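You operate a simulated robot arm through the tools that you are given. There is no shell and no other tool. Be economical: measure what you need, move in short steps, check, and stop when the job is done.

You run a simulated two-armed robot. Do the job below in one go: nothing can be reset, and whatever is moved stays where it is left.

## Task
Take the lid off the jar with the green lid and lay it down on the top of the sorting table.

It is judged by the outcome, as a careful person would: the job done as asked, and still so three seconds after it is handed in. It fails if anything else is knocked over, pushed out of place, dropped, spilled or broken. A push-on lid holds only when it is set on centred and level and pressed home; a screw cap is set on level and turned clockwise until tight.

## Robot
Two 7-joint arms with two-finger parallel grippers on one trunk, on a base that drives. Base frame: it is fixed to the floor where the robot stands at the start and does not move with it; the origin is under the middle of the robot, x ahead of it, y to its left, z up. Lengths are in mm, angles in degrees, forces in N, time in s.
The left shoulder is at the start at [50, 161, 1098], the right one opposite. With the tool pointing down near the work surface each hand reaches from about 180 to 680 mm from the robot's upright axis, wherever it stands, measured 20 degrees to its own side. Places, roughly: jar with the green lid (8x8x9 cm) [700, -200, 800]. Payload 3.43 kg a hand.
The TCP of each hand is the grasp point between the finger pads, 30 mm short of the fingertips. In the tool frame z runs along the fingers and y along their closing line. Largest opening 94 mm; finger width 28, thickness 10; the body of the gripper, 50 by 96 mm, starts 55 mm behind the TCP.
Orientation is told as [roll, pitch, yaw] about the base's x, y, z axes, in that order, counted from this pose: with the fingers straight down and closing along the base's y, the tool's x points along the base's -x, its y along +y and its z along -z.

## Interface
- The arms move only by the tool jog_arm. It takes "left_deltas", "right_deltas" or both (then of equal length, played together; a hand with none holds still); each is a list that holds one entry, the list of rows, each a list of 7 numbers: the shift along the tool's x, y, z in units of 300 mm (1.0 is 300 mm), then the turn, a rotation vector about the tool's x, y, z in units of 90 degrees (1.0 is 90 degrees), then the closure, from 0 (fully open) to 1 (shut). In form: [[[x, y, z, rx, ry, rz, hand], ...]]. A call has 1 to 20 rows; each row is the pose to reach, as a shift and turn from the pose commanded when the call began, along the tool's axes at that moment. A call with a number of a shift or a turn outside -1 to 1 is refused whole. A row lasts 0.2 s, in which the tool goes at most 50 mm and 8.6 degrees; a call with a longer step from one row to the next is refused whole, and so is a gripper value outside its range. Where a pose cannot be reached the arm comes as near as it can. A force on the tool above 40 N (or 10 N above the force at the start of the call, whichever is more), or a blocked arm, ends the call early, and 0.2 s more pass. Each finger travels about 45 mm/s and halts on what it meets, pressing with about 21 N; the grip force reading is that of the motor and also rises with nothing between the fingers. The clock runs only during rows and for 0.2 s after the last one: add rows that repeat a pose to give the fingers time. It gives the time, the measured TCP pose, the force on the tool (base axes), the opening and the grip force at its end, in the units of the frame above (readings bear some noise), with the torque about the TCP (base axes, N m) and any sound that the robot's microphone picked up.
- Cameras (640 x 400 px; columns grow to the right, rows downward): "scene" is now at [126.8, -31, 1234.2]; the picture's right is [-0.33, -0.95, 0.00], its down [-0.42, 0.15, -0.89] and it looks along [0.85, -0.29, -0.45] (base axes); focal length 295 px, centre (320, 200). "left" rides on the left gripper at [76, -14, -102] in its tool frame; the picture's right is [0.18, 0.98, 0.00], its down [-0.75, 0.14, -0.64] and it looks along [-0.63, 0.12, 0.77] (tool axes); focal length 243 px, centre (320, 200). "right" rides on the right gripper at [76, 14, -102] in its tool frame; the picture's right is [-0.18, 0.98, 0.00], its down [-0.75, -0.14, -0.64] and it looks along [-0.63, -0.12, 0.77] (tool axes); focal length 243 px, centre (320, 200). There is no depth. A picture from a camera that has moved, and an enlarged one, comes with that camera's place and axes in the base frame and with its lens.
- snapshot(camera): a new picture of that camera. The clock stands still meanwhile.
- slide_trunk(by): slides the trunk up (or, below 0, down) by that many mm; the arms and the scene camera ride with it, the base frame stays. It gives what a move gives, with no picture.
- base_move(legs): drives the robot by 1 to 6 legs, each [ahead, left, turn to the left] in mm, mm and degrees, along the robot's own axes; the way and the turn of a leg run together, so that a leg with both is an arc; at most 1500 mm and 180 degrees a leg. The arms and the cameras ride along, it lands a little off, and it stops where it bumps. It gives what a move gives.
- aim_head(pan, tilt): turns the head with the scene camera to pan (to the left, within 80 degrees either way) and tilt (down, from -29 to 69), counted from straight ahead of the robot. It gives what a move gives.
- inspect(camera, box): a new picture of the part [left, top, right, bottom] of that camera's present view, enlarged. The clock stands still meanwhile.
- close_job(): hands the job in; it is judged then, once.

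Go step by step. Nothing tells you exact positions but the pictures and the camera data: compare them with the known pose of the tool, close in by small moves and look again before you grip or let go. The budget is 120 turns and 88 pictures, counting those below and the enlarged ones. Unless the task says otherwise, let go and move clear before handing in, and close with one line.

The tools are called after "Emit:" by a JSON object that holds its "method" and its "body". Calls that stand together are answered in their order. jog_arm: Moves the arms, as the interface text tells. Its arguments: {"type":"object","properties":{"left_deltas":{"type":"array","items":{"type":"array","items":{"type":"array","items":{"type":"number"}}}},"right_deltas":{"type":"array","items":{"type":"array","items":{"type":"array","items":{"type":"number"}}}}},"required":[]} The other tools are called the same way: slide_trunk (by) slides the trunk up or down; base_move (legs) drives the base; aim_head (pan, tilt) turns the head that bears the scene camera; snapshot (camera) takes a picture; inspect (camera, box) takes an enlarged picture of a part of a camera's view; close_job () hands the job in.

At the start:

```text
time_s: 0.0
left_position: [472.4, 19.8, 1016.0]
left_orientation: [0.0, 0.0, -0.1]
left_contact_force: [-0.4, -0.2, 0.0]
left_wrist_torque: [0.0, -0.03, 0.02]
left_width: 94.2
left_grasp_force: 0.0
right_position: [369.0, -315.9, 1080.3]
right_orientation: [0.0, 0.0, -0.1]
right_contact_force: [-0.3, 0.7, -0.6]
right_wrist_torque: [0.01, 0.04, -0.01]
right_width: 93.9
right_grasp_force: 0.2
trunk travel left (down, up): [-125.0, 142.0]
robot x, y, heading: [2.9, 0.9, 0.0]
head pan, tilt: [-19.1, 26.5]
```

scene: 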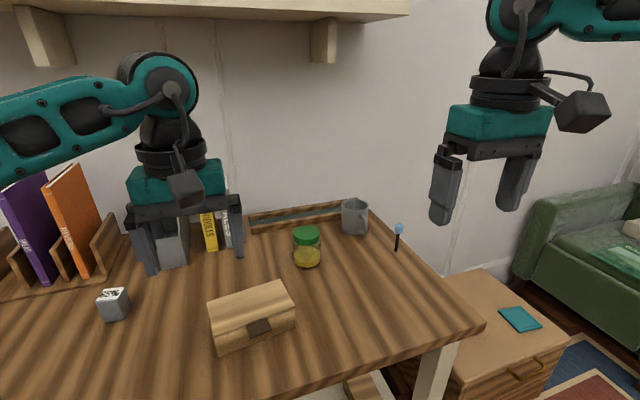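
right: 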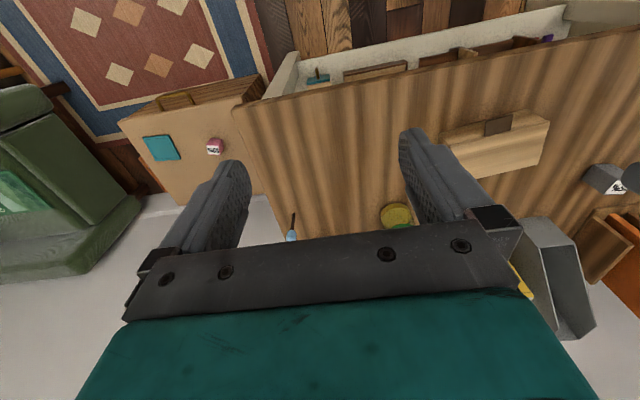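
left: 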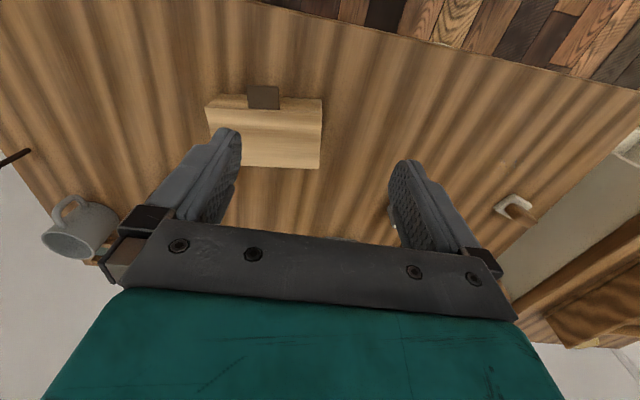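

I see the jar with the green lid on the wooden desk ahead, slightly right. I need to identify the "sorting table" and check the lid type, so I'll enlarge the jar first and then look around.

Emit:
{"method": "inspect", "body": {"camera": "scene", "box": [230, 180, 430, 305]}}

Emit:
{"method": "aim_head", "body": {"pan": -75, "tilt": 30}}

Emit:
{"method": "snapshot", "body": {"camera": "scene"}}

Emit:
{"method": "aim_head", "body": {"pan": 60, "tilt": 30}}

Emit:
{"method": "snapshot", "body": {"camera": "scene"}}

```text
3.20 times, centred on (330, 242) of scene
camera zoom: at [126.8, -31.0, 1234.2], right [-0.33, -0.95, 0.0], down [-0.42, 0.15, -0.89], along [0.85, -0.29, -0.45], focal length 944 px, centre (288, 64)
```

zoom: 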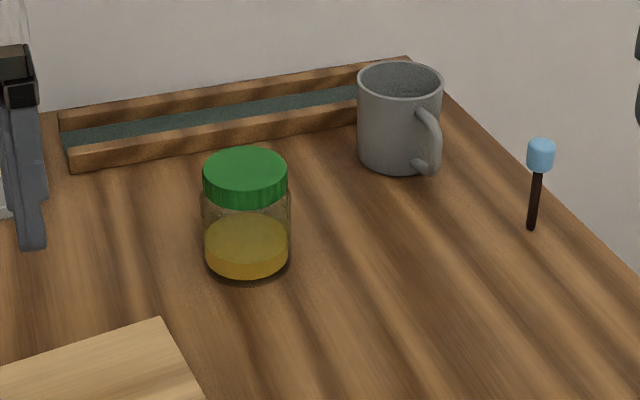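

```text
time_s: 1.2
left_position: [472.2, 19.7, 1015.8]
left_orientation: [0.0, 0.0, 0.0]
left_contact_force: [-0.6, -0.3, -0.3]
left_wrist_torque: [0.0, -0.01, 0.01]
left_width: 93.8
left_grasp_force: 0.1
right_position: [368.2, -316.9, 1081.0]
right_orientation: [0.0, 0.0, -0.1]
right_contact_force: [0.9, 0.3, -0.6]
right_wrist_torque: [0.02, 0.04, 0.0]
right_width: 94.1
right_grasp_force: 0.0
trunk travel left (down, up): [-125.0, 142.0]
robot x, y, heading: [0.2, -1.5, 0.0]
head pan, tilt: [-75.0, 30.0]
```

```text
83 pictures are left
camera scene: at [63.6, -88.4, 1228.7], right [-0.97, -0.26, 0.0], down [-0.13, 0.48, -0.87], along [0.22, -0.84, -0.5], focal length 295 px, centre (320, 200)
```

scene: 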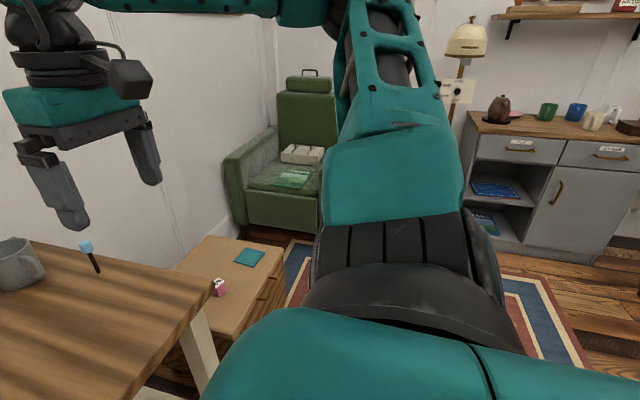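

```text
time_s: 3.4
left_position: [472.1, 20.2, 1014.4]
left_orientation: [0.0, 0.0, 0.0]
left_contact_force: [0.0, -0.3, 0.7]
left_wrist_torque: [-0.02, -0.01, -0.01]
left_width: 93.9
left_grasp_force: 0.0
right_position: [368.2, -316.7, 1080.4]
right_orientation: [0.0, 0.1, -0.1]
right_contact_force: [0.3, -0.1, -0.6]
right_wrist_torque: [-0.02, -0.01, 0.02]
right_width: 94.2
right_grasp_force: 0.0
trunk travel left (down, up): [-125.0, 142.0]
robot x, y, heading: [1.9, -2.5, 0.2]
head pan, tilt: [60.0, 30.0]
```

```text
82 pictures are left
camera scene: at [85.4, 77.2, 1228.7], right [0.87, -0.5, 0.0], down [-0.25, -0.43, -0.87], along [0.43, 0.75, -0.5], focal length 295 px, centre (320, 200)
```

scene: 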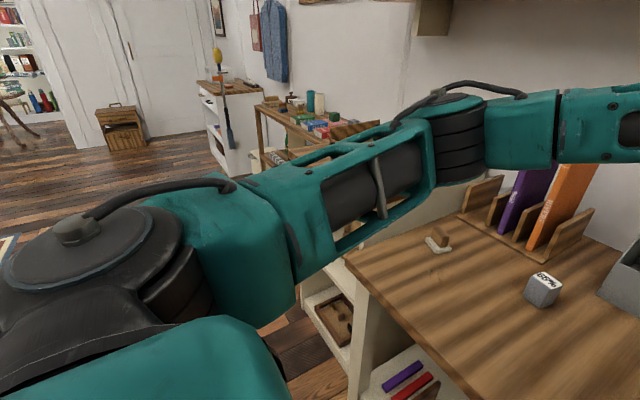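

The desk may not be the "sorting table": there is another table with small items further left, and more furniture behind. I'll look closer for labels.

Emit:
{"method": "inspect", "body": {"camera": "scene", "box": [180, 30, 380, 180]}}

Emit:
{"method": "aim_head", "body": {"pan": 80, "tilt": 15}}

Emit:
{"method": "snapshot", "body": {"camera": "scene"}}

Emit:
{"method": "aim_head", "body": {"pan": 0, "tilt": 45}}

Emit:
{"method": "snapshot", "body": {"camera": "scene"}}

```text
2.67 times, centred on (280, 105) of scene
camera zoom: at [85.4, 77.2, 1228.7], right [0.87, -0.5, 0.0], down [-0.25, -0.43, -0.87], along [0.43, 0.75, -0.5], focal length 786 px, centre (427, 453)
```

zoom: 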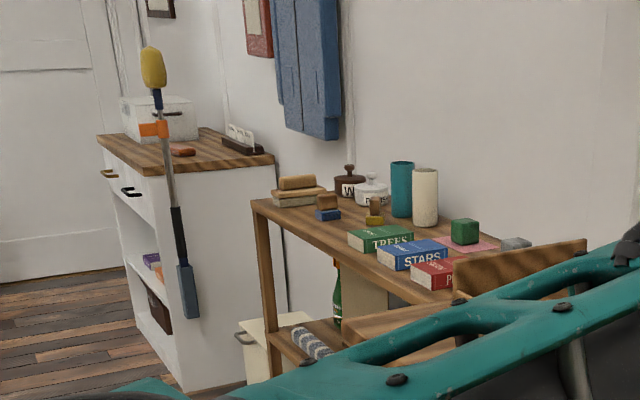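

```text
time_s: 4.2
left_position: [472.5, 19.7, 1015.2]
left_orientation: [0.0, -0.1, 0.0]
left_contact_force: [0.1, -0.6, 0.4]
left_wrist_torque: [-0.03, -0.01, 0.03]
left_width: 93.9
left_grasp_force: 0.2
right_position: [368.8, -315.6, 1080.5]
right_orientation: [0.0, 0.1, -0.1]
right_contact_force: [0.0, -0.6, -0.5]
right_wrist_torque: [0.01, 0.01, -0.01]
right_width: 94.0
right_grasp_force: 0.1
trunk travel left (down, up): [-125.0, 142.0]
robot x, y, heading: [3.1, 1.6, 0.1]
head pan, tilt: [80.0, 15.0]
```

```text
80 pictures are left
camera scene: at [56.4, 90.9, 1252.8], right [0.98, -0.17, 0.0], down [-0.05, -0.26, -0.97], along [0.17, 0.95, -0.26], focal length 295 px, centre (320, 200)
```

scene: 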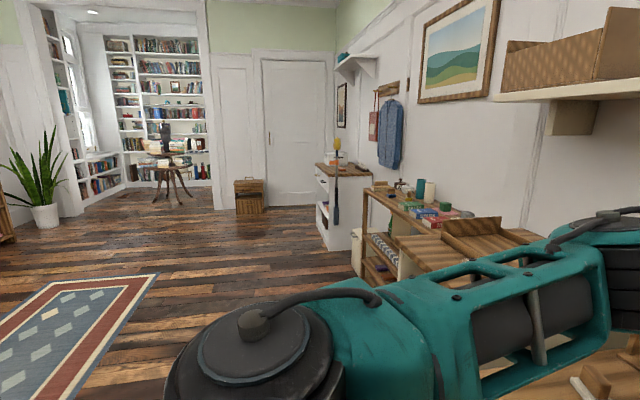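

```text
time_s: 5.8
left_position: [473.7, 19.3, 1016.1]
left_orientation: [0.0, 0.0, 0.0]
left_contact_force: [0.5, 0.7, -0.1]
left_wrist_torque: [0.02, -0.01, -0.02]
left_width: 94.1
left_grasp_force: 0.1
right_position: [369.2, -316.1, 1079.2]
right_orientation: [0.0, -0.1, -0.1]
right_contact_force: [-0.4, 0.5, -0.6]
right_wrist_torque: [0.02, -0.03, 0.03]
right_width: 94.0
right_grasp_force: 0.0
trunk travel left (down, up): [-125.0, 142.0]
robot x, y, heading: [-1.1, -0.5, -0.1]
head pan, tilt: [0.0, 45.0]
```

```text
79 pictures are left
camera scene: at [121.4, -1.0, 1206.1], right [0.0, -1.0, 0.0], down [-0.71, 0.0, -0.71], along [0.71, 0.0, -0.71], focal length 295 px, centre (320, 200)
```

scene: 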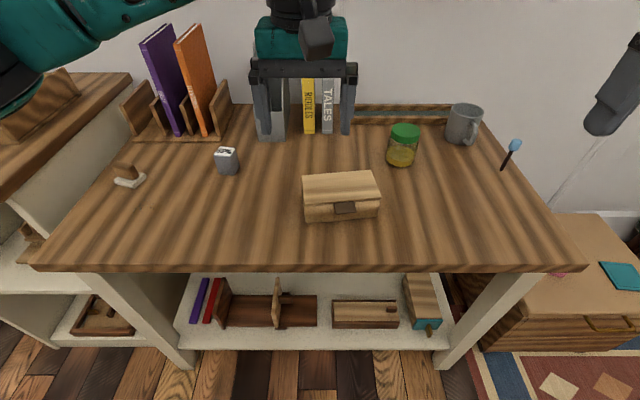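

The desk in front has book racks and a labelled cube. I'll enlarge the labels on the desk and the unit left of it to see which is the sorting table.

Emit:
{"method": "inspect", "body": {"camera": "scene", "box": [0, 60, 320, 260]}}

Emit:
{"method": "inspect", "body": {"camera": "scene", "box": [160, 240, 480, 400]}}

Emit:
{"method": "base_move", "body": {"legs": [[-450, 0, 0]]}}

Emit:
{"method": "aim_head", "body": {"pan": 45, "tilt": 20}}

Emit:
{"method": "snapshot", "body": {"camera": "scene"}}

Emit:
{"method": "aim_head", "body": {"pan": 0, "tilt": 25}}

Emit:
{"method": "snapshot", "body": {"camera": "scene"}}

```text
2.00 times, centred on (160, 160) of scene
camera zoom: at [121.4, -1.0, 1206.1], right [0.0, -1.0, 0.0], down [-0.71, 0.0, -0.71], along [0.71, 0.0, -0.71], focal length 590 px, centre (640, 280)
```

zoom: 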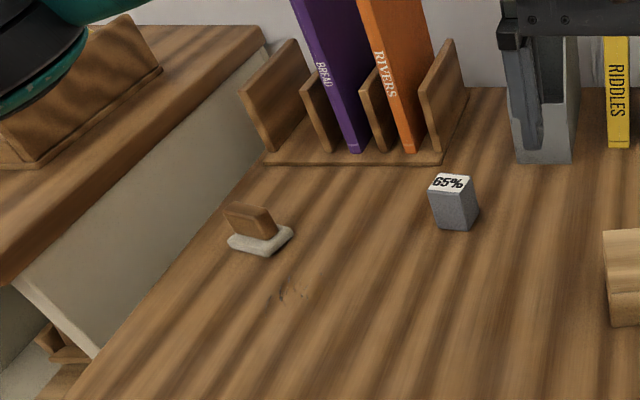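

```text
2.00 times, centred on (320, 320) of scene
camera zoom: at [121.4, -1.0, 1206.1], right [0.0, -1.0, 0.0], down [-0.71, 0.0, -0.71], along [0.71, 0.0, -0.71], focal length 590 px, centre (320, -40)
```

zoom: 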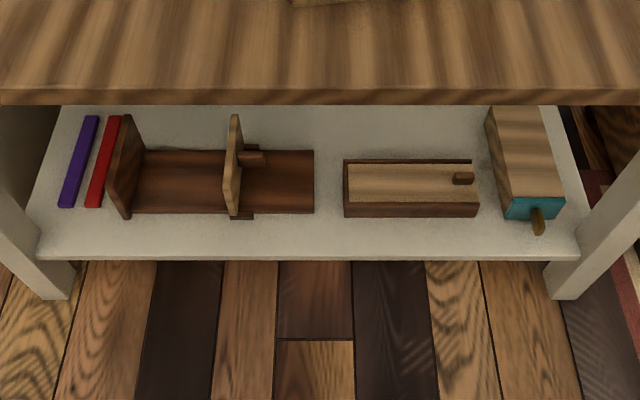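

```text
time_s: 8.6
left_position: [11.1, 18.4, 1015.1]
left_orientation: [-0.1, 0.0, 0.0]
left_contact_force: [-0.3, -0.4, -0.5]
left_wrist_torque: [0.0, 0.02, -0.04]
left_width: 94.0
left_grasp_force: 0.1
right_position: [-93.4, -316.8, 1080.6]
right_orientation: [0.0, 0.0, -0.2]
right_contact_force: [-0.7, 0.4, 0.1]
right_wrist_torque: [0.01, -0.03, -0.01]
right_width: 93.8
right_grasp_force: 0.2
trunk travel left (down, up): [-125.0, 142.0]
robot x, y, heading: [-461.5, 1.2, 0.0]
head pan, tilt: [0.0, 45.0]
```

```text
time_s: 9.7
left_position: [10.7, 19.5, 1014.9]
left_orientation: [-0.1, 0.1, 0.0]
left_contact_force: [0.0, 0.0, 0.4]
left_wrist_torque: [0.0, 0.0, 0.0]
left_width: 93.8
left_grasp_force: 0.0
right_position: [-93.0, -316.7, 1080.9]
right_orientation: [0.0, 0.0, 0.0]
right_contact_force: [0.6, 0.1, 0.0]
right_wrist_torque: [0.0, 0.01, 0.0]
right_width: 93.9
right_grasp_force: 0.1
trunk travel left (down, up): [-125.0, 142.0]
robot x, y, heading: [-457.6, -1.9, 0.0]
head pan, tilt: [45.0, 20.0]
```

```text
76 pictures are left
camera scene: at [-355.7, 64.7, 1244.7], right [0.71, -0.71, 0.0], down [-0.24, -0.24, -0.94], along [0.67, 0.66, -0.34], focal length 295 px, centre (320, 200)
```

scene: 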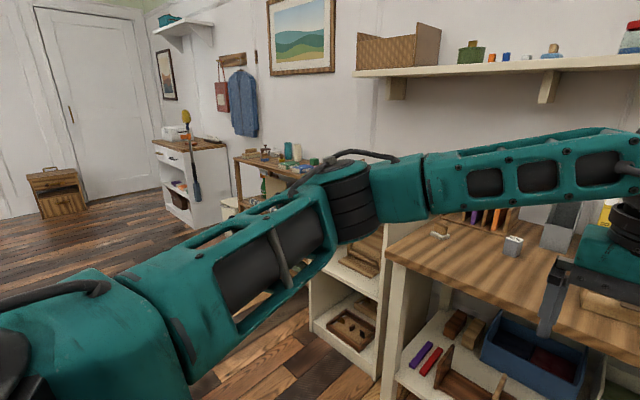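

```text
time_s: 10.8
left_position: [11.3, 19.5, 1015.1]
left_orientation: [0.1, 0.0, 0.0]
left_contact_force: [-0.4, 0.1, 0.4]
left_wrist_torque: [-0.01, -0.01, -0.02]
left_width: 93.7
left_grasp_force: 0.0
right_position: [-93.3, -316.4, 1079.6]
right_orientation: [0.0, 0.0, -0.2]
right_contact_force: [-0.7, 0.8, -0.5]
right_wrist_torque: [-0.03, 0.01, -0.01]
right_width: 93.8
right_grasp_force: 0.1
trunk travel left (down, up): [-125.0, 142.0]
robot x, y, heading: [-460.6, 0.8, 0.1]
head pan, tilt: [0.0, 25.0]
```

```text
75 pictures are left
camera scene: at [-329.6, -1.0, 1236.6], right [0.0, -1.0, 0.0], down [-0.42, 0.0, -0.91], along [0.91, 0.0, -0.42], focal length 295 px, centre (320, 200)
```

scene: 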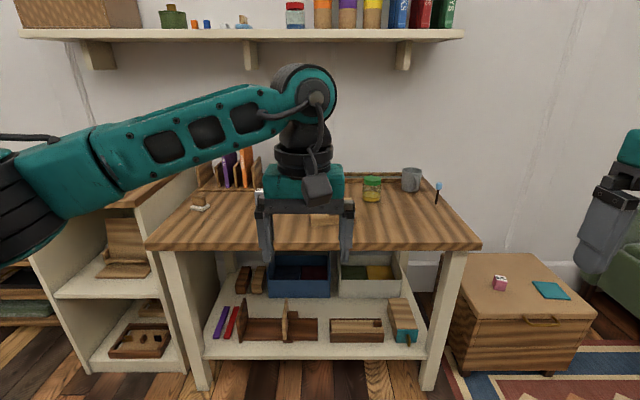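

The desk with colour bins on its lower shelf is likely the sorting table, but I'll glance behind the robot to rule out a better candidate. I've backed off, so there is room to turn.

Emit:
{"method": "base_move", "body": {"legs": [[0, 0, 90]]}}

Emit:
{"method": "aim_head", "body": {"pan": 80, "tilt": 15}}

Emit:
{"method": "snapshot", "body": {"camera": "scene"}}

Emit:
{"method": "aim_head", "body": {"pan": -10, "tilt": 20}}

Emit:
{"method": "snapshot", "body": {"camera": "scene"}}

```text
time_s: 15.0
left_position: [-486.8, 472.2, 1016.8]
left_orientation: [0.0, 0.0, 90.5]
left_contact_force: [-0.8, -0.3, 0.3]
left_wrist_torque: [-0.01, -0.02, 0.01]
left_width: 94.0
left_grasp_force: 0.0
right_position: [-148.5, 371.7, 1080.8]
right_orientation: [0.0, 0.0, 90.5]
right_contact_force: [0.1, -0.1, -0.7]
right_wrist_torque: [-0.02, 0.0, 0.0]
right_width: 93.9
right_grasp_force: 0.1
trunk travel left (down, up): [-125.0, 142.0]
robot x, y, heading: [-462.3, -3.6, 90.7]
head pan, tilt: [0.0, 25.0]
```

```text
time_s: 16.6
left_position: [-486.3, 471.8, 1015.3]
left_orientation: [0.0, 0.0, 90.4]
left_contact_force: [0.2, 1.0, -0.2]
left_wrist_torque: [-0.01, 0.03, 0.01]
left_width: 94.0
left_grasp_force: 0.1
right_position: [-148.5, 371.2, 1080.1]
right_orientation: [0.0, 0.0, 90.5]
right_contact_force: [-0.6, 0.2, 0.5]
right_wrist_torque: [0.02, 0.03, -0.04]
right_width: 94.1
right_grasp_force: 0.0
trunk travel left (down, up): [-125.0, 142.0]
robot x, y, heading: [-461.1, -0.1, 90.5]
head pan, tilt: [80.0, 15.0]
```

```text
74 pictures are left
camera scene: at [-554.2, 54.4, 1252.9], right [0.17, 0.99, 0.0], down [0.26, -0.04, -0.97], along [-0.95, 0.16, -0.26], focal length 295 px, centre (320, 200)
```

scene: 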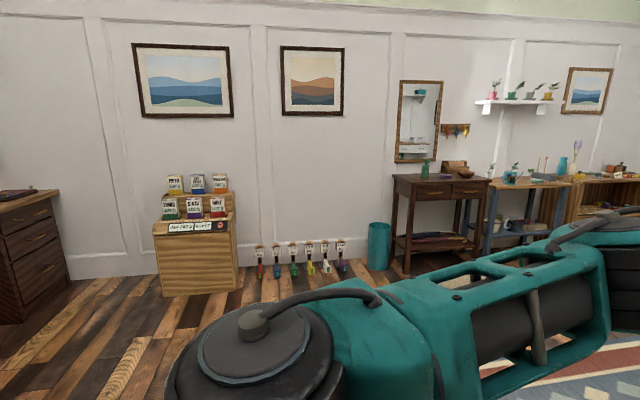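

```text
time_s: 18.2
left_position: [-485.3, 471.3, 1016.0]
left_orientation: [0.1, 0.0, 90.5]
left_contact_force: [-0.9, -0.7, -0.4]
left_wrist_torque: [-0.02, -0.01, 0.02]
left_width: 93.8
left_grasp_force: 0.0
right_position: [-149.7, 371.5, 1080.0]
right_orientation: [0.0, 0.0, 90.5]
right_contact_force: [0.0, 0.4, -0.1]
right_wrist_torque: [0.01, -0.05, 0.0]
right_width: 93.9
right_grasp_force: 0.0
trunk travel left (down, up): [-125.0, 142.0]
robot x, y, heading: [-462.5, 2.1, 90.7]
head pan, tilt: [-10.0, 20.0]
```

```text
73 pictures are left
camera scene: at [-446.8, 130.9, 1244.7], right [0.99, -0.16, 0.0], down [-0.06, -0.34, -0.94], along [0.15, 0.93, -0.34], focal length 295 px, centre (320, 200)
```

scene: 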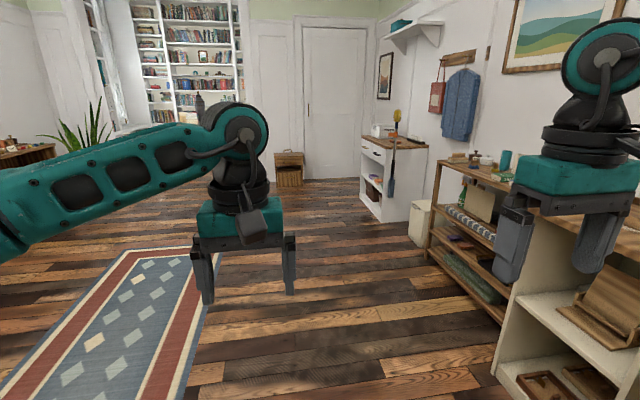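

Other stations in the room look like different things (cards, craft tables); the desk in front with its colour bins and the jar is the work surface and the most plausible sorting table. I'll turn back and park with the jar straight ahead so both hands can reach it.

Emit:
{"method": "base_move", "body": {"legs": [[0, 0, -90.6], [0, -190, 0], [480, 0, 0]]}}

Emit:
{"method": "aim_head", "body": {"pan": 0, "tilt": 69}}

Emit:
{"method": "snapshot", "body": {"camera": "scene"}}

Emit:
{"method": "aim_head", "body": {"pan": 0, "tilt": 35}}

Emit:
{"method": "snapshot", "body": {"camera": "scene"}}

```text
time_s: 26.1
left_position: [510.4, -131.5, 1014.1]
left_orientation: [0.0, -0.1, 2.7]
left_contact_force: [-0.2, -0.5, -0.2]
left_wrist_torque: [0.02, 0.0, -0.02]
left_width: 94.3
left_grasp_force: 0.0
right_position: [420.4, -472.0, 1079.1]
right_orientation: [0.0, 0.0, 2.6]
right_contact_force: [-0.2, 0.2, -0.5]
right_wrist_torque: [0.01, -0.01, -0.03]
right_width: 94.0
right_grasp_force: 0.0
trunk travel left (down, up): [-125.0, 142.0]
robot x, y, heading: [40.5, -176.2, 2.8]
head pan, tilt: [-10.0, 20.0]
```

```text
time_s: 27.2
left_position: [508.6, -130.1, 1014.8]
left_orientation: [0.1, 0.0, 2.5]
left_contact_force: [0.5, 0.1, -0.6]
left_wrist_torque: [-0.01, 0.0, 0.04]
left_width: 94.2
left_grasp_force: 0.0
right_position: [420.7, -472.0, 1080.8]
right_orientation: [0.0, 0.1, 2.6]
right_contact_force: [-0.1, 0.4, 0.2]
right_wrist_torque: [-0.01, 0.03, 0.0]
right_width: 93.9
right_grasp_force: 0.1
trunk travel left (down, up): [-125.0, 142.0]
robot x, y, heading: [38.6, -173.0, 2.9]
head pan, tilt: [0.0, 68.8]
```

```text
72 pictures are left
camera scene: at [133.5, -169.4, 1177.2], right [0.05, -1.0, 0.0], down [-0.93, -0.04, -0.36], along [0.36, 0.02, -0.93], focal length 295 px, centre (320, 200)
```

scene: 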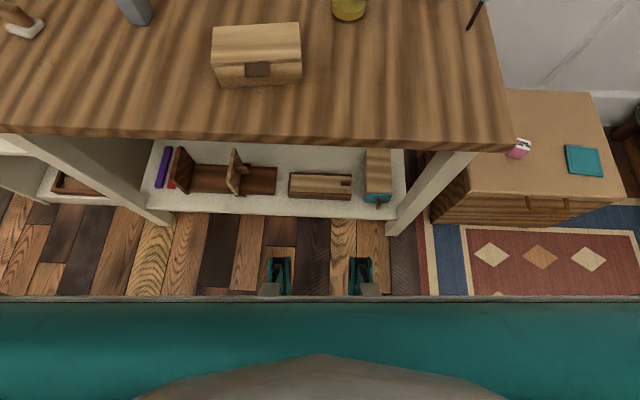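

```text
time_s: 28.2
left_position: [508.0, -131.7, 1015.9]
left_orientation: [0.0, 0.0, 2.6]
left_contact_force: [0.0, 0.8, 0.3]
left_wrist_torque: [0.02, -0.01, 0.01]
left_width: 94.1
left_grasp_force: 0.2
right_position: [420.7, -471.8, 1079.9]
right_orientation: [0.0, 0.1, 2.6]
right_contact_force: [0.4, 0.4, -0.3]
right_wrist_torque: [0.01, -0.03, -0.01]
right_width: 94.2
right_grasp_force: 0.0
trunk travel left (down, up): [-125.0, 142.0]
robot x, y, heading: [38.5, -172.7, 2.7]
head pan, tilt: [0.0, 35.0]
```

```text
71 pictures are left
camera scene: at [165.6, -167.9, 1220.8], right [0.05, -1.0, 0.0], down [-0.57, -0.03, -0.82], along [0.82, 0.04, -0.57], focal length 295 px, centre (320, 200)
```

scene: 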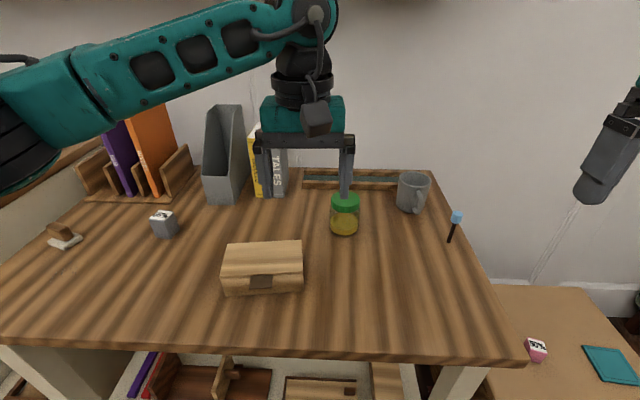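

The desk and jar are clear: the jar is at about (735, -199), a bit far away. I have clearance to drive about 90 mm more and straighten the heading.

Emit:
{"method": "base_move", "body": {"legs": [[90, -20, -2.7]]}}

Emit:
{"method": "inspect", "body": {"camera": "scene", "box": [200, 150, 480, 325]}}

Emit:
{"method": "snapshot", "body": {"camera": "left"}}

```text
time_s: 29.3
left_position: [597.2, -171.6, 1015.1]
left_orientation: [0.1, 0.0, -0.1]
left_contact_force: [-0.5, -0.1, 0.1]
left_wrist_torque: [0.01, 0.04, 0.02]
left_width: 94.0
left_grasp_force: 0.1
right_position: [494.4, -507.4, 1080.4]
right_orientation: [0.0, 0.1, -0.1]
right_contact_force: [0.0, -0.3, 0.3]
right_wrist_torque: [-0.01, 0.02, 0.02]
right_width: 93.8
right_grasp_force: 0.1
trunk travel left (down, up): [-125.0, 142.0]
robot x, y, heading: [125.4, -191.4, 0.2]
head pan, tilt: [0.0, 35.0]
```

```text
2.29 times, centred on (340, 238) of scene
camera zoom: at [254.0, -191.8, 1220.7], right [0.0, -1.0, 0.0], down [-0.57, 0.0, -0.82], along [0.82, 0.0, -0.57], focal length 674 px, centre (274, 114)
```

zoom: 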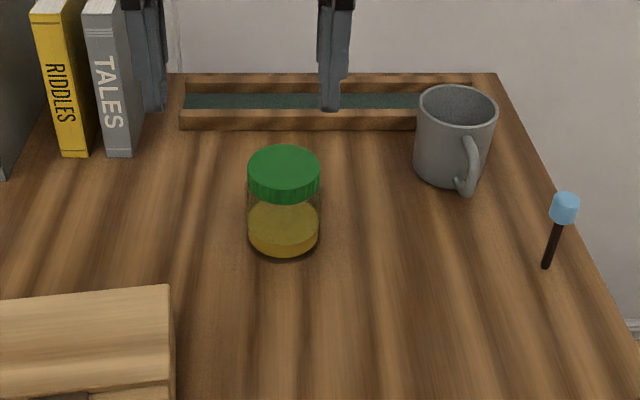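

```text
69 pictures are left
camera left: at [522.6, -185.5, 1116.8], right [-0.18, 0.98, 0.0], down [0.75, 0.14, 0.64], along [0.63, 0.12, -0.77], focal length 243 px, centre (320, 200)
```

left: 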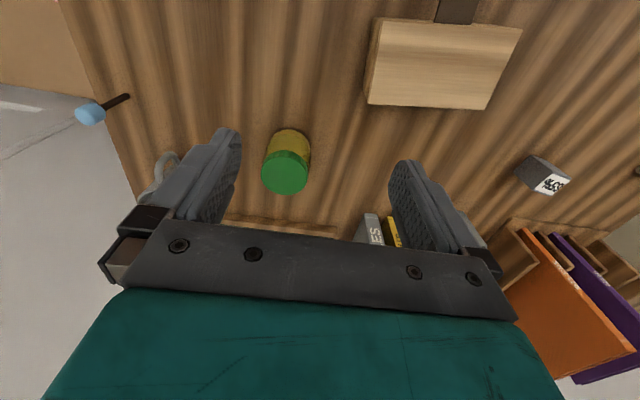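

The jar is centred near (718, -199), its lid top at z≈840 and about 65 mm wide. I'll clear the left hand away to the left and start swinging the right hand in, yawed 60°.

Emit:
{"method": "jog_arm", "body": {"left_deltas": [[[0.05, 0.12, -0.03, 0, 0, 0, 0], [0.1, 0.24, -0.06, 0, 0, 0, 0], [0.15, 0.36, -0.1, 0, 0, 0, 0], [0.2, 0.48, -0.13, 0, 0, 0, 0], [0.26, 0.62, -0.16, 0, 0, 0, 0], [0.333, 0.75, -0.2, 0, 0, 0, 0], [0.333, 0.75, -0.2, 0, 0, 0, 0], [0.333, 0.75, -0.2, 0, 0, 0, 0], [0.333, 0.75, -0.2, 0, 0, 0, 0], [0.333, 0.75, -0.2, 0, 0, 0, 0]]], "right_deltas": [[[0, 0, 0, 0, 0, 0, 0], [0, 0, 0, 0, 0, 0, 0], [-0.05, 0.05, 0, 0, 0, -0.08, 0], [-0.1, 0.12, 0, 0, 0, -0.16, 0], [-0.15, 0.2, 0, 0, 0, -0.25, 0], [-0.2, 0.28, 0, 0, 0, -0.33, 0], [-0.25, 0.36, 0, 0, 0, -0.42, 0], [-0.3, 0.44, 0, 0, 0, -0.5, 0], [-0.35, 0.5, 0, 0, 0, -0.58, 0], [-0.4, 0.56, 0, 0, 0, -0.667, 0]]]}}

```text
time_s: 31.5
left_position: [496.4, 51.7, 1072.7]
left_orientation: [0.1, 0.0, -0.1]
left_contact_force: [0.9, -1.3, 0.6]
left_wrist_torque: [0.02, 0.0, 0.01]
left_width: 94.2
left_grasp_force: 0.1
right_position: [547.5, -308.3, 1075.5]
right_orientation: [-0.3, 0.0, 59.4]
right_contact_force: [0.2, -0.6, -0.4]
right_wrist_torque: [0.04, 0.01, 0.01]
right_width: 93.7
right_grasp_force: 0.0
right hand out of reach, approached as far as the arm can: row 9, 10
trunk travel left (down, up): [-125.0, 142.0]
robot x, y, heading: [126.5, -193.3, -0.3]
head pan, tilt: [0.0, 35.0]
```

The right hand met its reach limit at this height; lower, the reach is better. I'll lower it 110 mm first.

Emit:
{"method": "jog_arm", "body": {"right_deltas": [[[0, 0, 0.12, 0, 0, 0, 0], [0, 0, 0.24, 0, 0, 0, 0], [0, 0, 0.36, 0, 0, 0, 0], [0, 0, 0.36, 0, 0, 0, 0]]]}}

Emit:
{"method": "snapshot", "body": {"camera": "right"}}

Emit:
{"method": "snapshot", "body": {"camera": "scene"}}

```text
time_s: 32.5
left_position: [496.7, 50.9, 1072.9]
left_orientation: [0.0, 0.0, -0.1]
left_contact_force: [0.7, 0.1, 0.1]
left_wrist_torque: [-0.02, -0.01, 0.04]
left_width: 94.0
left_grasp_force: 0.0
right_position: [547.7, -310.0, 966.5]
right_orientation: [-0.1, -0.1, 59.8]
right_contact_force: [0.3, 0.5, 0.0]
right_wrist_torque: [0.0, -0.02, 0.03]
right_width: 93.8
right_grasp_force: 0.1
trunk travel left (down, up): [-125.0, 142.0]
robot x, y, heading: [121.3, -188.5, -0.0]
head pan, tilt: [0.0, 35.0]
```

```text
68 pictures are left
camera right: at [496.9, -368.8, 1069.6], right [-0.76, 0.65, 0.0], down [0.5, 0.58, 0.64], along [0.42, 0.49, -0.77], focal length 243 px, centre (320, 200)
```

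right: 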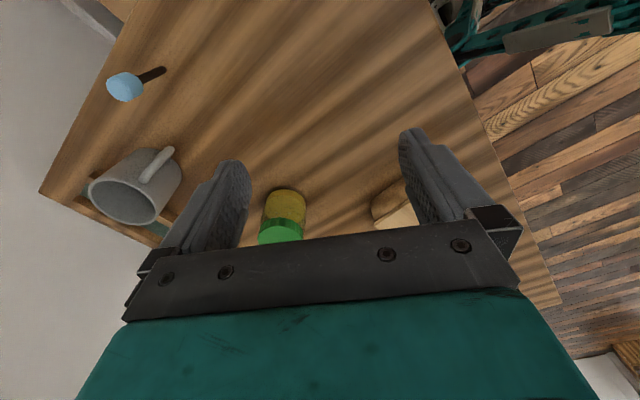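

```text
67 pictures are left
camera scene: at [253.3, -191.6, 1220.9], right [0.0, -1.0, 0.0], down [-0.57, 0.0, -0.82], along [0.82, 0.0, -0.57], focal length 295 px, centre (320, 200)
```

scene: 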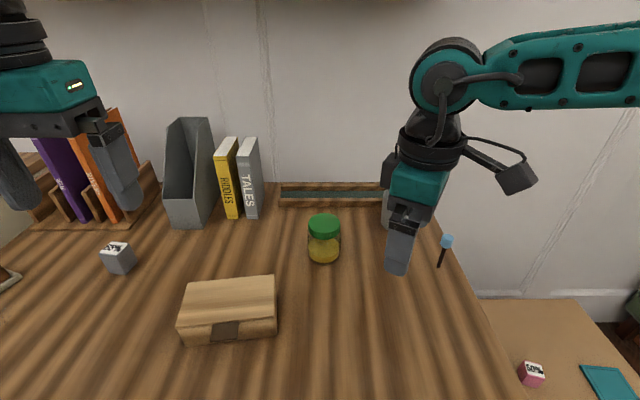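

Now I move the right hand over the jar at constant height.

Emit:
{"method": "jog_arm", "body": {"right_deltas": [[[-0.1, -0.05, 0, 0, 0, 0, 0], [-0.2, -0.1, 0, 0, 0, 0, 0], [-0.3, -0.15, 0, 0, 0, 0, 0], [-0.4, -0.2, 0, 0, 0, 0, 0], [-0.5, -0.25, 0, 0, 0, 0, 0], [-0.604, -0.306, 0, 0, 0, 0, 0], [-0.604, -0.306, 0, 0, 0, 0, 0]]]}}

Emit:
{"method": "snapshot", "body": {"camera": "right"}}

Emit:
{"method": "inspect", "body": {"camera": "scene", "box": [220, 130, 460, 280]}}

```text
time_s: 34.1
left_position: [495.8, 52.0, 1071.4]
left_orientation: [0.0, 0.0, -0.2]
left_contact_force: [0.6, 0.3, 0.9]
left_wrist_torque: [0.02, 0.01, 0.02]
left_width: 94.0
left_grasp_force: 0.0
right_position: [550.7, -305.3, 971.9]
right_orientation: [-0.2, 0.0, 59.7]
right_contact_force: [0.6, -0.4, -0.2]
right_wrist_torque: [0.03, 0.0, 0.02]
right_width: 94.0
right_grasp_force: 0.1
right hand out of reach, approached as far as the arm can: row 1, 2, 3, 4, 5, 6, 7
trunk travel left (down, up): [-125.0, 142.0]
robot x, y, heading: [125.0, -188.6, -0.1]
head pan, tilt: [0.0, 35.0]
```

```text
66 pictures are left
camera right: at [499.6, -364.7, 1073.4], right [-0.76, 0.65, 0.0], down [0.5, 0.58, 0.64], along [0.42, 0.48, -0.77], focal length 243 px, centre (320, 200)
```

right: 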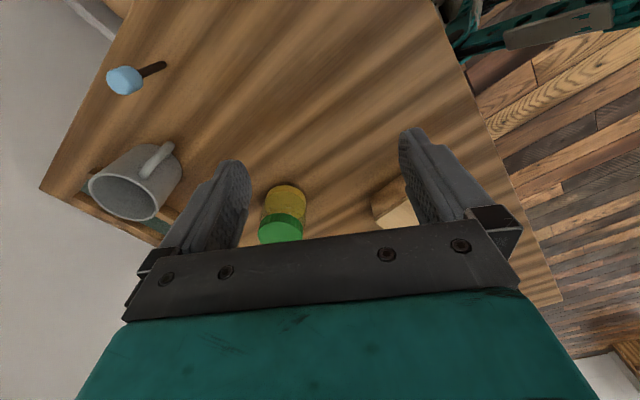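

```text
2.67 times, centred on (340, 205) of scene
camera zoom: at [253.3, -191.6, 1220.9], right [0.0, -1.0, 0.0], down [-0.57, 0.0, -0.82], along [0.82, 0.0, -0.57], focal length 786 px, centre (267, 187)
```

zoom: 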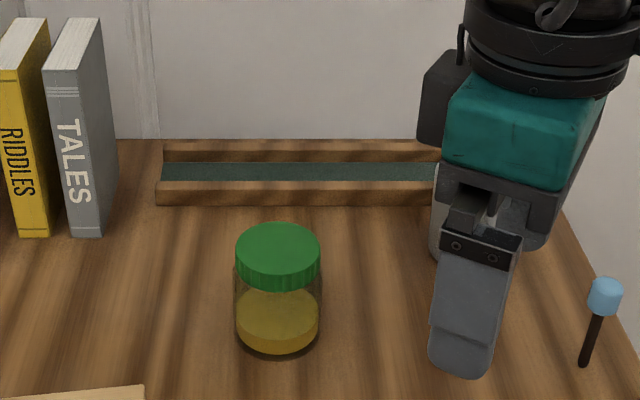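

The arm is blocked by a joint limit at yaw 60 rather than distance. I'll unwind the yaw to 0 and try the approach again.

Emit:
{"method": "jog_arm", "body": {"right_deltas": [[[0, 0, 0, 0, 0, 0.09, 0], [0, 0, 0, 0, 0, 0.18, 0], [0, 0, 0, 0, 0, 0.27, 0], [0, 0, 0, 0, 0, 0.36, 0], [0, 0, 0, 0, 0, 0.45, 0], [0, 0, 0, 0, 0, 0.54, 0], [0, 0, 0, 0, 0, 0.6, 0], [0, 0, 0, 0, 0, 0.667, 0], [-0.1, -0.05, 0, 0, 0, 0.667, 0], [-0.2, -0.1, 0, 0, 0, 0.667, 0], [-0.3, -0.15, 0, 0, 0, 0.667, 0], [-0.4, -0.2, 0, 0, 0, 0.667, 0], [-0.5, -0.25, 0, 0, 0, 0.667, 0], [-0.604, -0.306, 0, 0, 0, 0.667, 0], [-0.604, -0.306, 0, 0, 0, 0.667, 0]]]}}

```text
time_s: 37.3
left_position: [496.6, 51.4, 1072.5]
left_orientation: [0.0, 0.0, -0.2]
left_contact_force: [0.4, -0.5, 0.3]
left_wrist_torque: [-0.01, -0.05, 0.02]
left_width: 94.1
left_grasp_force: 0.0
right_position: [601.1, -335.2, 991.0]
right_orientation: [0.0, -0.1, 0.0]
right_contact_force: [-0.1, 0.1, -0.5]
right_wrist_torque: [-0.02, 0.01, 0.01]
right_width: 93.9
right_grasp_force: 0.1
right hand out of reach, approached as far as the arm can: row 9, 10, 11, 12, 13, 14, 15
trunk travel left (down, up): [-125.0, 142.0]
robot x, y, heading: [126.8, -187.4, -0.3]
head pan, tilt: [0.0, 35.0]
```

Reach at this height is limited; raising the trunk makes the hand relatively lower. I'll raise the trunk 100 mm, then lower the hand and approach.

Emit:
{"method": "slide_trunk", "body": {"by": 100}}

Emit:
{"method": "jog_arm", "body": {"right_deltas": [[[0, 0, 0.1, 0, 0, 0, 0], [0, 0, 0.2, 0, 0, 0, 0], [0, 0, 0.3, 0, 0, 0, 0], [0, 0, 0.4, 0, 0, 0, 0], [-0.05, 0.06, 0.5, 0, 0, 0, 0], [-0.15, 0.15, 0.5, 0, 0, 0, 0], [-0.25, 0.25, 0.5, 0, 0, 0, 0], [-0.34, 0.35, 0.5, 0, 0, 0, 0], [-0.39, 0.453, 0.5, 0, 0, 0, 0], [-0.39, 0.453, 0.5, 0, 0, 0, 0]]]}}

```text
time_s: 38.6
left_position: [496.1, 52.3, 1171.1]
left_orientation: [0.0, 0.0, -0.2]
left_contact_force: [-0.3, 0.0, 0.8]
left_wrist_torque: [0.01, -0.02, 0.01]
left_width: 94.1
left_grasp_force: 0.0
right_position: [600.9, -335.4, 1090.1]
right_orientation: [-0.1, -0.1, -0.1]
right_contact_force: [0.5, -0.3, -0.7]
right_wrist_torque: [-0.02, -0.05, 0.03]
right_width: 93.9
right_grasp_force: 0.1
trunk travel left (down, up): [-225.0, 42.0]
robot x, y, heading: [125.7, -189.8, -0.4]
head pan, tilt: [0.0, 35.0]
```

```text
time_s: 40.9
left_position: [495.4, 51.8, 1171.9]
left_orientation: [-0.1, 0.0, -0.1]
left_contact_force: [-0.5, 0.3, 0.4]
left_wrist_torque: [0.03, 0.0, -0.02]
left_width: 93.9
left_grasp_force: 0.1
right_position: [595.6, -351.6, 1008.7]
right_orientation: [0.1, -0.1, -0.1]
right_contact_force: [0.1, -0.2, -0.5]
right_wrist_torque: [0.03, 0.0, -0.03]
right_width: 94.1
right_grasp_force: 0.1
right hand out of reach, approached as far as the arm can: row 1, 2, 3, 4, 5, 6, 7, 8, 9, 10
trunk travel left (down, up): [-225.0, 42.0]
robot x, y, heading: [128.6, -188.0, 0.1]
head pan, tilt: [0.0, 35.0]
```

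The arm seems limited when reaching inward across the middle. Let me look at its configuration before choosing a new base position.

Emit:
{"method": "snapshot", "body": {"camera": "scene"}}

Emit:
{"method": "aim_head", "body": {"pan": -40, "tilt": 10}}

Emit:
{"method": "snapshot", "body": {"camera": "scene"}}

```text
64 pictures are left
camera scene: at [253.4, -191.7, 1320.9], right [0.0, -1.0, 0.0], down [-0.57, 0.0, -0.82], along [0.82, 0.0, -0.57], focal length 295 px, centre (320, 200)
```

scene: 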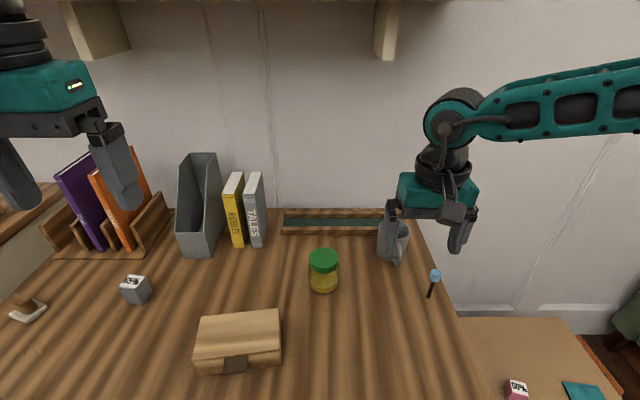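

```text
time_s: 41.9
left_position: [496.7, 51.2, 1172.1]
left_orientation: [0.0, 0.1, -0.1]
left_contact_force: [0.4, 0.3, 0.5]
left_wrist_torque: [0.02, 0.0, -0.01]
left_width: 94.0
left_grasp_force: 0.1
right_position: [596.8, -351.6, 1009.6]
right_orientation: [0.1, -0.1, 0.0]
right_contact_force: [0.4, 0.5, -0.8]
right_wrist_torque: [-0.01, 0.0, 0.04]
right_width: 94.0
right_grasp_force: 0.0
trunk travel left (down, up): [-225.0, 42.0]
robot x, y, heading: [122.3, -191.3, 0.2]
head pan, tilt: [-40.0, 10.0]
```

```text
63 pictures are left
camera scene: at [236.5, -251.3, 1361.0], right [-0.64, -0.77, 0.0], down [-0.13, 0.11, -0.98], along [0.75, -0.63, -0.17], focal length 295 px, centre (320, 200)
```

scene: 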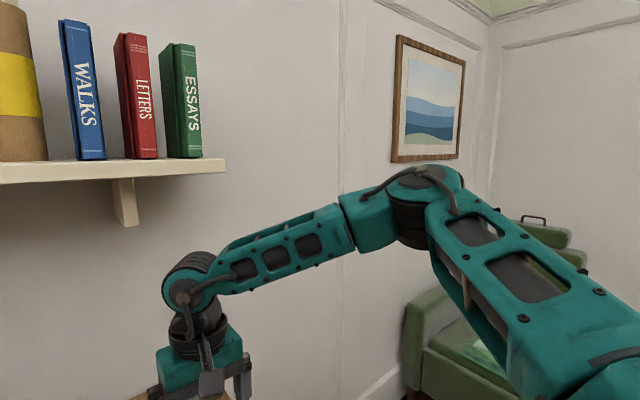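

The right elbow is out to the side and high; the hand works best about 20° to its own side. I'll shift the base 180 mm to the left so the jar lies in that direction.

Emit:
{"method": "base_move", "body": {"legs": [[0, 180, 0]]}}

Emit:
{"method": "jog_arm", "body": {"right_deltas": [[[0, 0, 0.1, 0, 0, 0, 0], [0, 0, 0.2, 0, 0, 0, 0], [0, 0, 0.2, 0, 0, 0, 0]]]}}

Emit:
{"method": "aim_head", "body": {"pan": -10, "tilt": 35}}

Emit:
{"method": "snapshot", "body": {"camera": "scene"}}

```text
time_s: 43.4
left_position: [498.0, 222.9, 1172.2]
left_orientation: [0.0, 0.0, -0.5]
left_contact_force: [0.3, 0.0, 0.5]
left_wrist_torque: [0.01, -0.01, -0.01]
left_width: 94.4
left_grasp_force: 0.0
right_position: [596.7, -180.2, 1009.5]
right_orientation: [0.0, -0.1, -0.3]
right_contact_force: [-0.3, -1.0, -0.6]
right_wrist_torque: [0.01, 0.01, 0.0]
right_width: 94.1
right_grasp_force: 0.1
trunk travel left (down, up): [-225.0, 42.0]
robot x, y, heading: [126.9, -19.6, -0.5]
head pan, tilt: [-40.0, 10.0]
```

```text
time_s: 44.2
left_position: [498.1, 222.3, 1172.0]
left_orientation: [0.0, 0.0, -0.4]
left_contact_force: [0.5, 0.3, -0.5]
left_wrist_torque: [-0.03, 0.0, 0.05]
left_width: 94.3
left_grasp_force: 0.1
right_position: [582.8, -195.9, 962.8]
right_orientation: [0.1, -0.1, -0.5]
right_contact_force: [0.0, 0.9, 0.2]
right_wrist_torque: [0.05, -0.01, 0.0]
right_width: 93.9
right_grasp_force: 0.0
right hand out of reach, approached as far as the arm can: row 1, 2, 3
trunk travel left (down, up): [-225.0, 42.0]
robot x, y, heading: [125.4, -15.6, -0.5]
head pan, tilt: [-40.0, 10.0]
```

```text
time_s: 45.1
left_position: [498.7, 223.1, 1171.7]
left_orientation: [0.0, 0.0, -0.4]
left_contact_force: [0.0, -0.7, 0.1]
left_wrist_torque: [-0.02, 0.02, 0.03]
left_width: 93.8
left_grasp_force: 0.0
right_position: [582.9, -195.1, 962.6]
right_orientation: [0.1, -0.2, -0.3]
right_contact_force: [-0.2, -0.6, 0.4]
right_wrist_torque: [-0.02, 0.05, 0.02]
right_width: 94.0
right_grasp_force: 0.0
trunk travel left (down, up): [-225.0, 42.0]
robot x, y, heading: [125.8, -20.7, -0.2]
head pan, tilt: [-10.0, 35.0]
```

```text
62 pictures are left
camera scene: at [252.5, -34.5, 1320.9], right [-0.18, -0.98, 0.0], down [-0.56, 0.1, -0.82], along [0.81, -0.15, -0.57], focal length 295 px, centre (320, 200)
```

scene: 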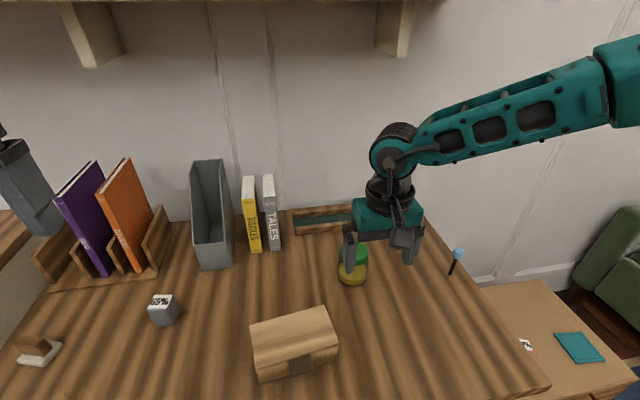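

The boundary normal suggests the elbow, not the distance, is the limit. I'll retreat the hand toward the body and outward, lower it there, and then come forward so the elbow reconfigures.

Emit:
{"method": "jog_arm", "body": {"right_deltas": [[[0.1, -0.08, 0, 0, 0, 0, 0], [0.2, -0.16, 0, 0, 0, 0, 0], [0.3, -0.24, 0, 0, 0, 0, 0], [0.4, -0.32, 0, 0, 0, 0, 0], [0.5, -0.4, 0, 0, 0, 0, 0], [0.6, -0.45, 0.05, 0, 0, 0, 0], [0.6, -0.45, 0.15, 0, 0, 0, 0], [0.6, -0.45, 0.25, 0, 0, 0, 0], [0.6, -0.45, 0.25, 0, 0, 0, 0]]]}}

```text
time_s: 47.1
left_position: [498.6, 222.2, 1172.4]
left_orientation: [0.0, 0.0, -0.3]
left_contact_force: [0.6, 0.3, 0.8]
left_wrist_torque: [0.02, 0.01, 0.0]
left_width: 93.9
left_grasp_force: 0.1
right_position: [403.4, -329.7, 885.9]
right_orientation: [0.1, -0.1, -0.5]
right_contact_force: [0.1, -0.5, 1.0]
right_wrist_torque: [0.0, -0.04, 0.01]
right_width: 93.8
right_grasp_force: 0.0
trunk travel left (down, up): [-225.0, 42.0]
robot x, y, heading: [127.2, -17.3, -0.6]
head pan, tilt: [-10.0, 35.0]
```

That worked. Now I come forward at low height, towards the jar but stopping short.

Emit:
{"method": "jog_arm", "body": {"right_deltas": [[[-0.1, 0.04, -0.02, 0, 0, 0, 0], [-0.2, 0.08, -0.04, 0, 0, 0, 0], [-0.3, 0.12, -0.05, 0, 0, 0, 0], [-0.4, 0.16, -0.05, 0, 0, 0, 0], [-0.5, 0.2, -0.05, 0, 0, 0, 0], [-0.6, 0.24, -0.05, 0, 0, 0, 0], [-0.657, 0.267, -0.05, 0, 0, 0, 0], [-0.657, 0.267, -0.05, 0, 0, 0, 0]]]}}

Emit:
{"method": "snapshot", "body": {"camera": "scene"}}

```text
time_s: 49.0
left_position: [498.4, 221.6, 1171.8]
left_orientation: [-0.1, -0.1, -0.4]
left_contact_force: [0.3, 1.2, -0.3]
left_wrist_torque: [-0.02, -0.01, 0.04]
left_width: 94.0
left_grasp_force: 0.0
right_position: [592.2, -256.6, 905.7]
right_orientation: [0.1, -0.1, -0.4]
right_contact_force: [0.1, -0.6, -0.5]
right_wrist_torque: [0.0, 0.0, -0.01]
right_width: 94.2
right_grasp_force: 0.0
right hand out of reach, approached as far as the arm can: row 7, 8
trunk travel left (down, up): [-225.0, 42.0]
robot x, y, heading: [128.7, -14.5, -0.3]
head pan, tilt: [-10.0, 35.0]
```

```text
61 pictures are left
camera scene: at [252.6, -34.3, 1320.9], right [-0.18, -0.98, 0.0], down [-0.56, 0.1, -0.82], along [0.81, -0.15, -0.57], focal length 295 px, centre (320, 200)
```

scene: 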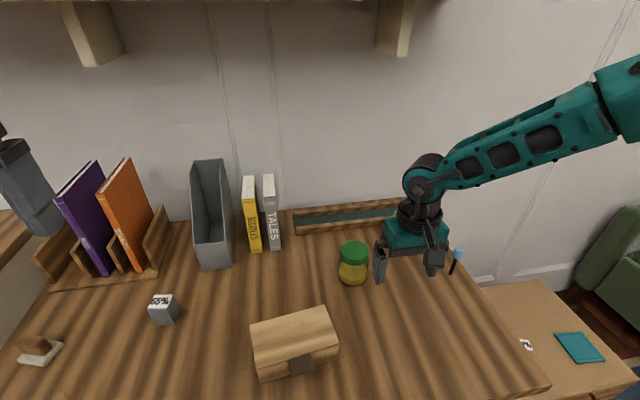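

Yaw +60 was blocked earlier than yaw 0, so a wrist joint is likely the limit; negative yaw may free it. I'll test turning the hand to -45° here.

Emit:
{"method": "jog_arm", "body": {"right_deltas": [[[0, 0, 0, 0, 0, 0.09, 0], [0, 0, 0, 0, 0, 0.18, 0], [0, 0, 0, 0, 0, 0.27, 0], [0, 0, 0, 0, 0, 0.36, 0], [0, 0, 0, 0, 0, 0.45, 0], [0, 0, 0, 0, 0, 0.5, 0], [-0.06, 0, 0, 0, 0, 0.5, 0], [-0.12, 0, 0, 0, 0, 0.5, 0], [-0.18, 0, 0, 0, 0, 0.5, 0], [-0.18, 0, 0, 0, 0, 0.5, 0]]]}}

```text
time_s: 51.1
left_position: [497.8, 223.0, 1172.5]
left_orientation: [0.0, 0.0, -0.3]
left_contact_force: [0.7, 0.1, -0.9]
left_wrist_torque: [-0.03, 0.02, -0.01]
left_width: 94.0
left_grasp_force: 0.0
right_position: [623.0, -273.2, 926.8]
right_orientation: [0.1, 0.1, -45.5]
right_contact_force: [0.3, 0.0, 0.3]
right_wrist_torque: [-0.03, 0.0, 0.05]
right_width: 93.9
right_grasp_force: 0.1
right hand out of reach, approached as far as the arm can: row 7, 8, 9, 10
trunk travel left (down, up): [-225.0, 42.0]
robot x, y, heading: [123.7, -18.6, -0.3]
head pan, tilt: [-10.0, 35.0]
```

Turning to -45° gained some reach. I'll continue to -90° and test again (fingers then close along x, which suits the job).

Emit:
{"method": "jog_arm", "body": {"right_deltas": [[[0, 0, 0, 0, 0, 0.09, 0], [0, 0, 0, 0, 0, 0.18, 0], [0, 0, 0, 0, 0, 0.27, 0], [0, 0, 0, 0, 0, 0.36, 0], [0, 0, 0, 0, 0, 0.45, 0], [0, 0, 0, 0, 0, 0.5, 0], [0, 0.07, 0, 0, 0, 0.5, 0], [-0.01, 0.14, 0, 0, 0, 0.5, 0], [-0.02, 0.21, 0, 0, 0, 0.5, 0], [-0.02, 0.21, 0, 0, 0, 0.5, 0]]]}}

Emit:
{"method": "aim_head", "body": {"pan": -35, "tilt": 15}}

Emit:
{"method": "snapshot", "body": {"camera": "scene"}}

```text
time_s: 53.4
left_position: [498.3, 222.4, 1172.3]
left_orientation: [0.0, 0.0, -0.4]
left_contact_force: [1.1, 0.2, -0.1]
left_wrist_torque: [0.03, 0.01, -0.01]
left_width: 94.0
left_grasp_force: 0.1
right_position: [631.3, -259.5, 950.0]
right_orientation: [0.1, 0.1, -90.5]
right_contact_force: [-0.5, -0.9, -1.0]
right_wrist_torque: [-0.01, 0.02, -0.02]
right_width: 94.2
right_grasp_force: 0.1
right hand out of reach, approached as far as the arm can: row 7, 8, 9, 10
trunk travel left (down, up): [-225.0, 42.0]
robot x, y, heading: [126.8, -17.2, -0.3]
head pan, tilt: [-10.0, 35.0]
```

```text
time_s: 54.2
left_position: [498.6, 222.7, 1172.2]
left_orientation: [0.0, 0.0, -0.3]
left_contact_force: [0.4, 0.0, 0.2]
left_wrist_torque: [0.01, -0.01, 0.01]
left_width: 94.0
left_grasp_force: 0.0
right_position: [631.6, -259.1, 949.9]
right_orientation: [0.1, 0.1, -90.4]
right_contact_force: [-0.4, 0.6, -0.2]
right_wrist_torque: [-0.02, -0.04, -0.01]
right_width: 94.0
right_grasp_force: 0.1
trunk travel left (down, up): [-225.0, 42.0]
robot x, y, heading: [130.4, -18.3, -0.4]
head pan, tilt: [-35.0, 15.0]
```

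```text
60 pictures are left
camera scene: at [242.2, -72.6, 1352.8], right [-0.58, -0.82, 0.0], down [-0.21, 0.15, -0.97], along [0.79, -0.56, -0.26], focal length 295 px, centre (320, 200)
```

scene: 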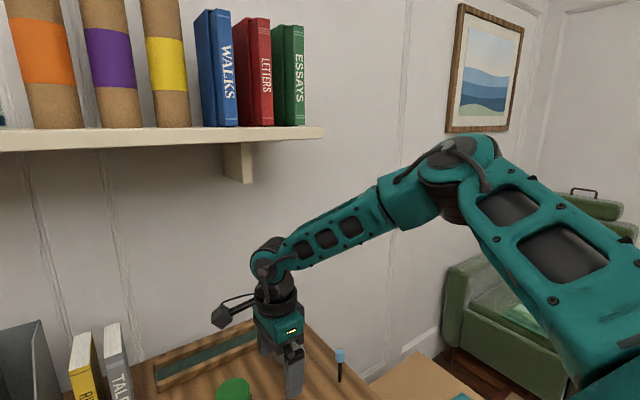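

The elbow isn't stretched; going lower is what's limited here, so a lower trunk should help (the opposite of what I did). I'll raise the hand, then lower the trunk by 220 mm.

Emit:
{"method": "jog_arm", "body": {"right_deltas": [[[0, -0.05, -0.1, 0, 0, 0, 0], [0, -0.1, -0.2, 0, 0, 0, 0], [0, -0.15, -0.3, 0, 0, 0, 0], [0, -0.2, -0.4, 0, 0, 0, 0], [0, -0.2, -0.5, 0, 0, 0, 0], [0, -0.2, -0.5, 0, 0, 0, 0]]]}}

Emit:
{"method": "slide_trunk", "body": {"by": -150}}

```text
time_s: 55.6
left_position: [498.5, 222.4, 1172.2]
left_orientation: [-0.1, 0.0, -0.4]
left_contact_force: [0.3, 1.3, -1.1]
left_wrist_torque: [0.04, -0.02, 0.01]
left_width: 94.0
left_grasp_force: 0.1
right_position: [570.0, -257.4, 1104.7]
right_orientation: [0.2, 0.1, -90.4]
right_contact_force: [-0.6, 0.9, -0.2]
right_wrist_torque: [0.01, 0.02, 0.02]
right_width: 94.0
right_grasp_force: 0.0
trunk travel left (down, up): [-225.0, 42.0]
robot x, y, heading: [123.7, -18.6, -0.5]
head pan, tilt: [-35.0, 15.0]
```

```text
time_s: 57.4
left_position: [499.3, 222.6, 1021.8]
left_orientation: [0.0, 0.1, -0.3]
left_contact_force: [-0.1, -0.2, 0.0]
left_wrist_torque: [-0.01, 0.0, 0.01]
left_width: 93.9
left_grasp_force: 0.1
right_position: [570.6, -257.6, 953.5]
right_orientation: [0.2, 0.1, -90.3]
right_contact_force: [0.5, -0.6, 0.6]
right_wrist_torque: [-0.01, 0.0, 0.04]
right_width: 94.2
right_grasp_force: 0.2
trunk travel left (down, up): [-75.0, 192.0]
robot x, y, heading: [128.6, -18.0, -0.5]
head pan, tilt: [-35.0, 15.0]
```

Trunk is now 50 mm below start. I'll try moving over the jar.

Emit:
{"method": "jog_arm", "body": {"right_deltas": [[[0.03, 0.08, 0.01, 0, 0, 0, 0], [0.06, 0.16, 0.02, 0, 0, 0, 0], [0.1, 0.25, 0.03, 0, 0, 0, 0], [0.13, 0.33, 0.04, 0, 0, 0, 0], [0.16, 0.41, 0.05, 0, 0, 0, 0], [0.193, 0.493, 0.06, 0, 0, 0, 0], [0.193, 0.493, 0.06, 0, 0, 0, 0]]]}}

```text
time_s: 59.0
left_position: [498.1, 222.8, 1022.6]
left_orientation: [0.0, 0.0, -0.4]
left_contact_force: [0.6, 0.4, 0.2]
left_wrist_torque: [-0.03, 0.01, -0.02]
left_width: 94.2
left_grasp_force: 0.2
right_position: [664.5, -233.2, 940.3]
right_orientation: [0.1, 0.1, -90.5]
right_contact_force: [0.4, -0.1, 0.2]
right_wrist_torque: [0.02, -0.02, -0.01]
right_width: 93.9
right_grasp_force: 0.0
right hand out of reach, approached as far as the arm can: row 4, 5, 6, 7
trunk travel left (down, up): [-75.0, 192.0]
robot x, y, heading: [124.9, -16.9, -0.3]
head pan, tilt: [-35.0, 15.0]
```

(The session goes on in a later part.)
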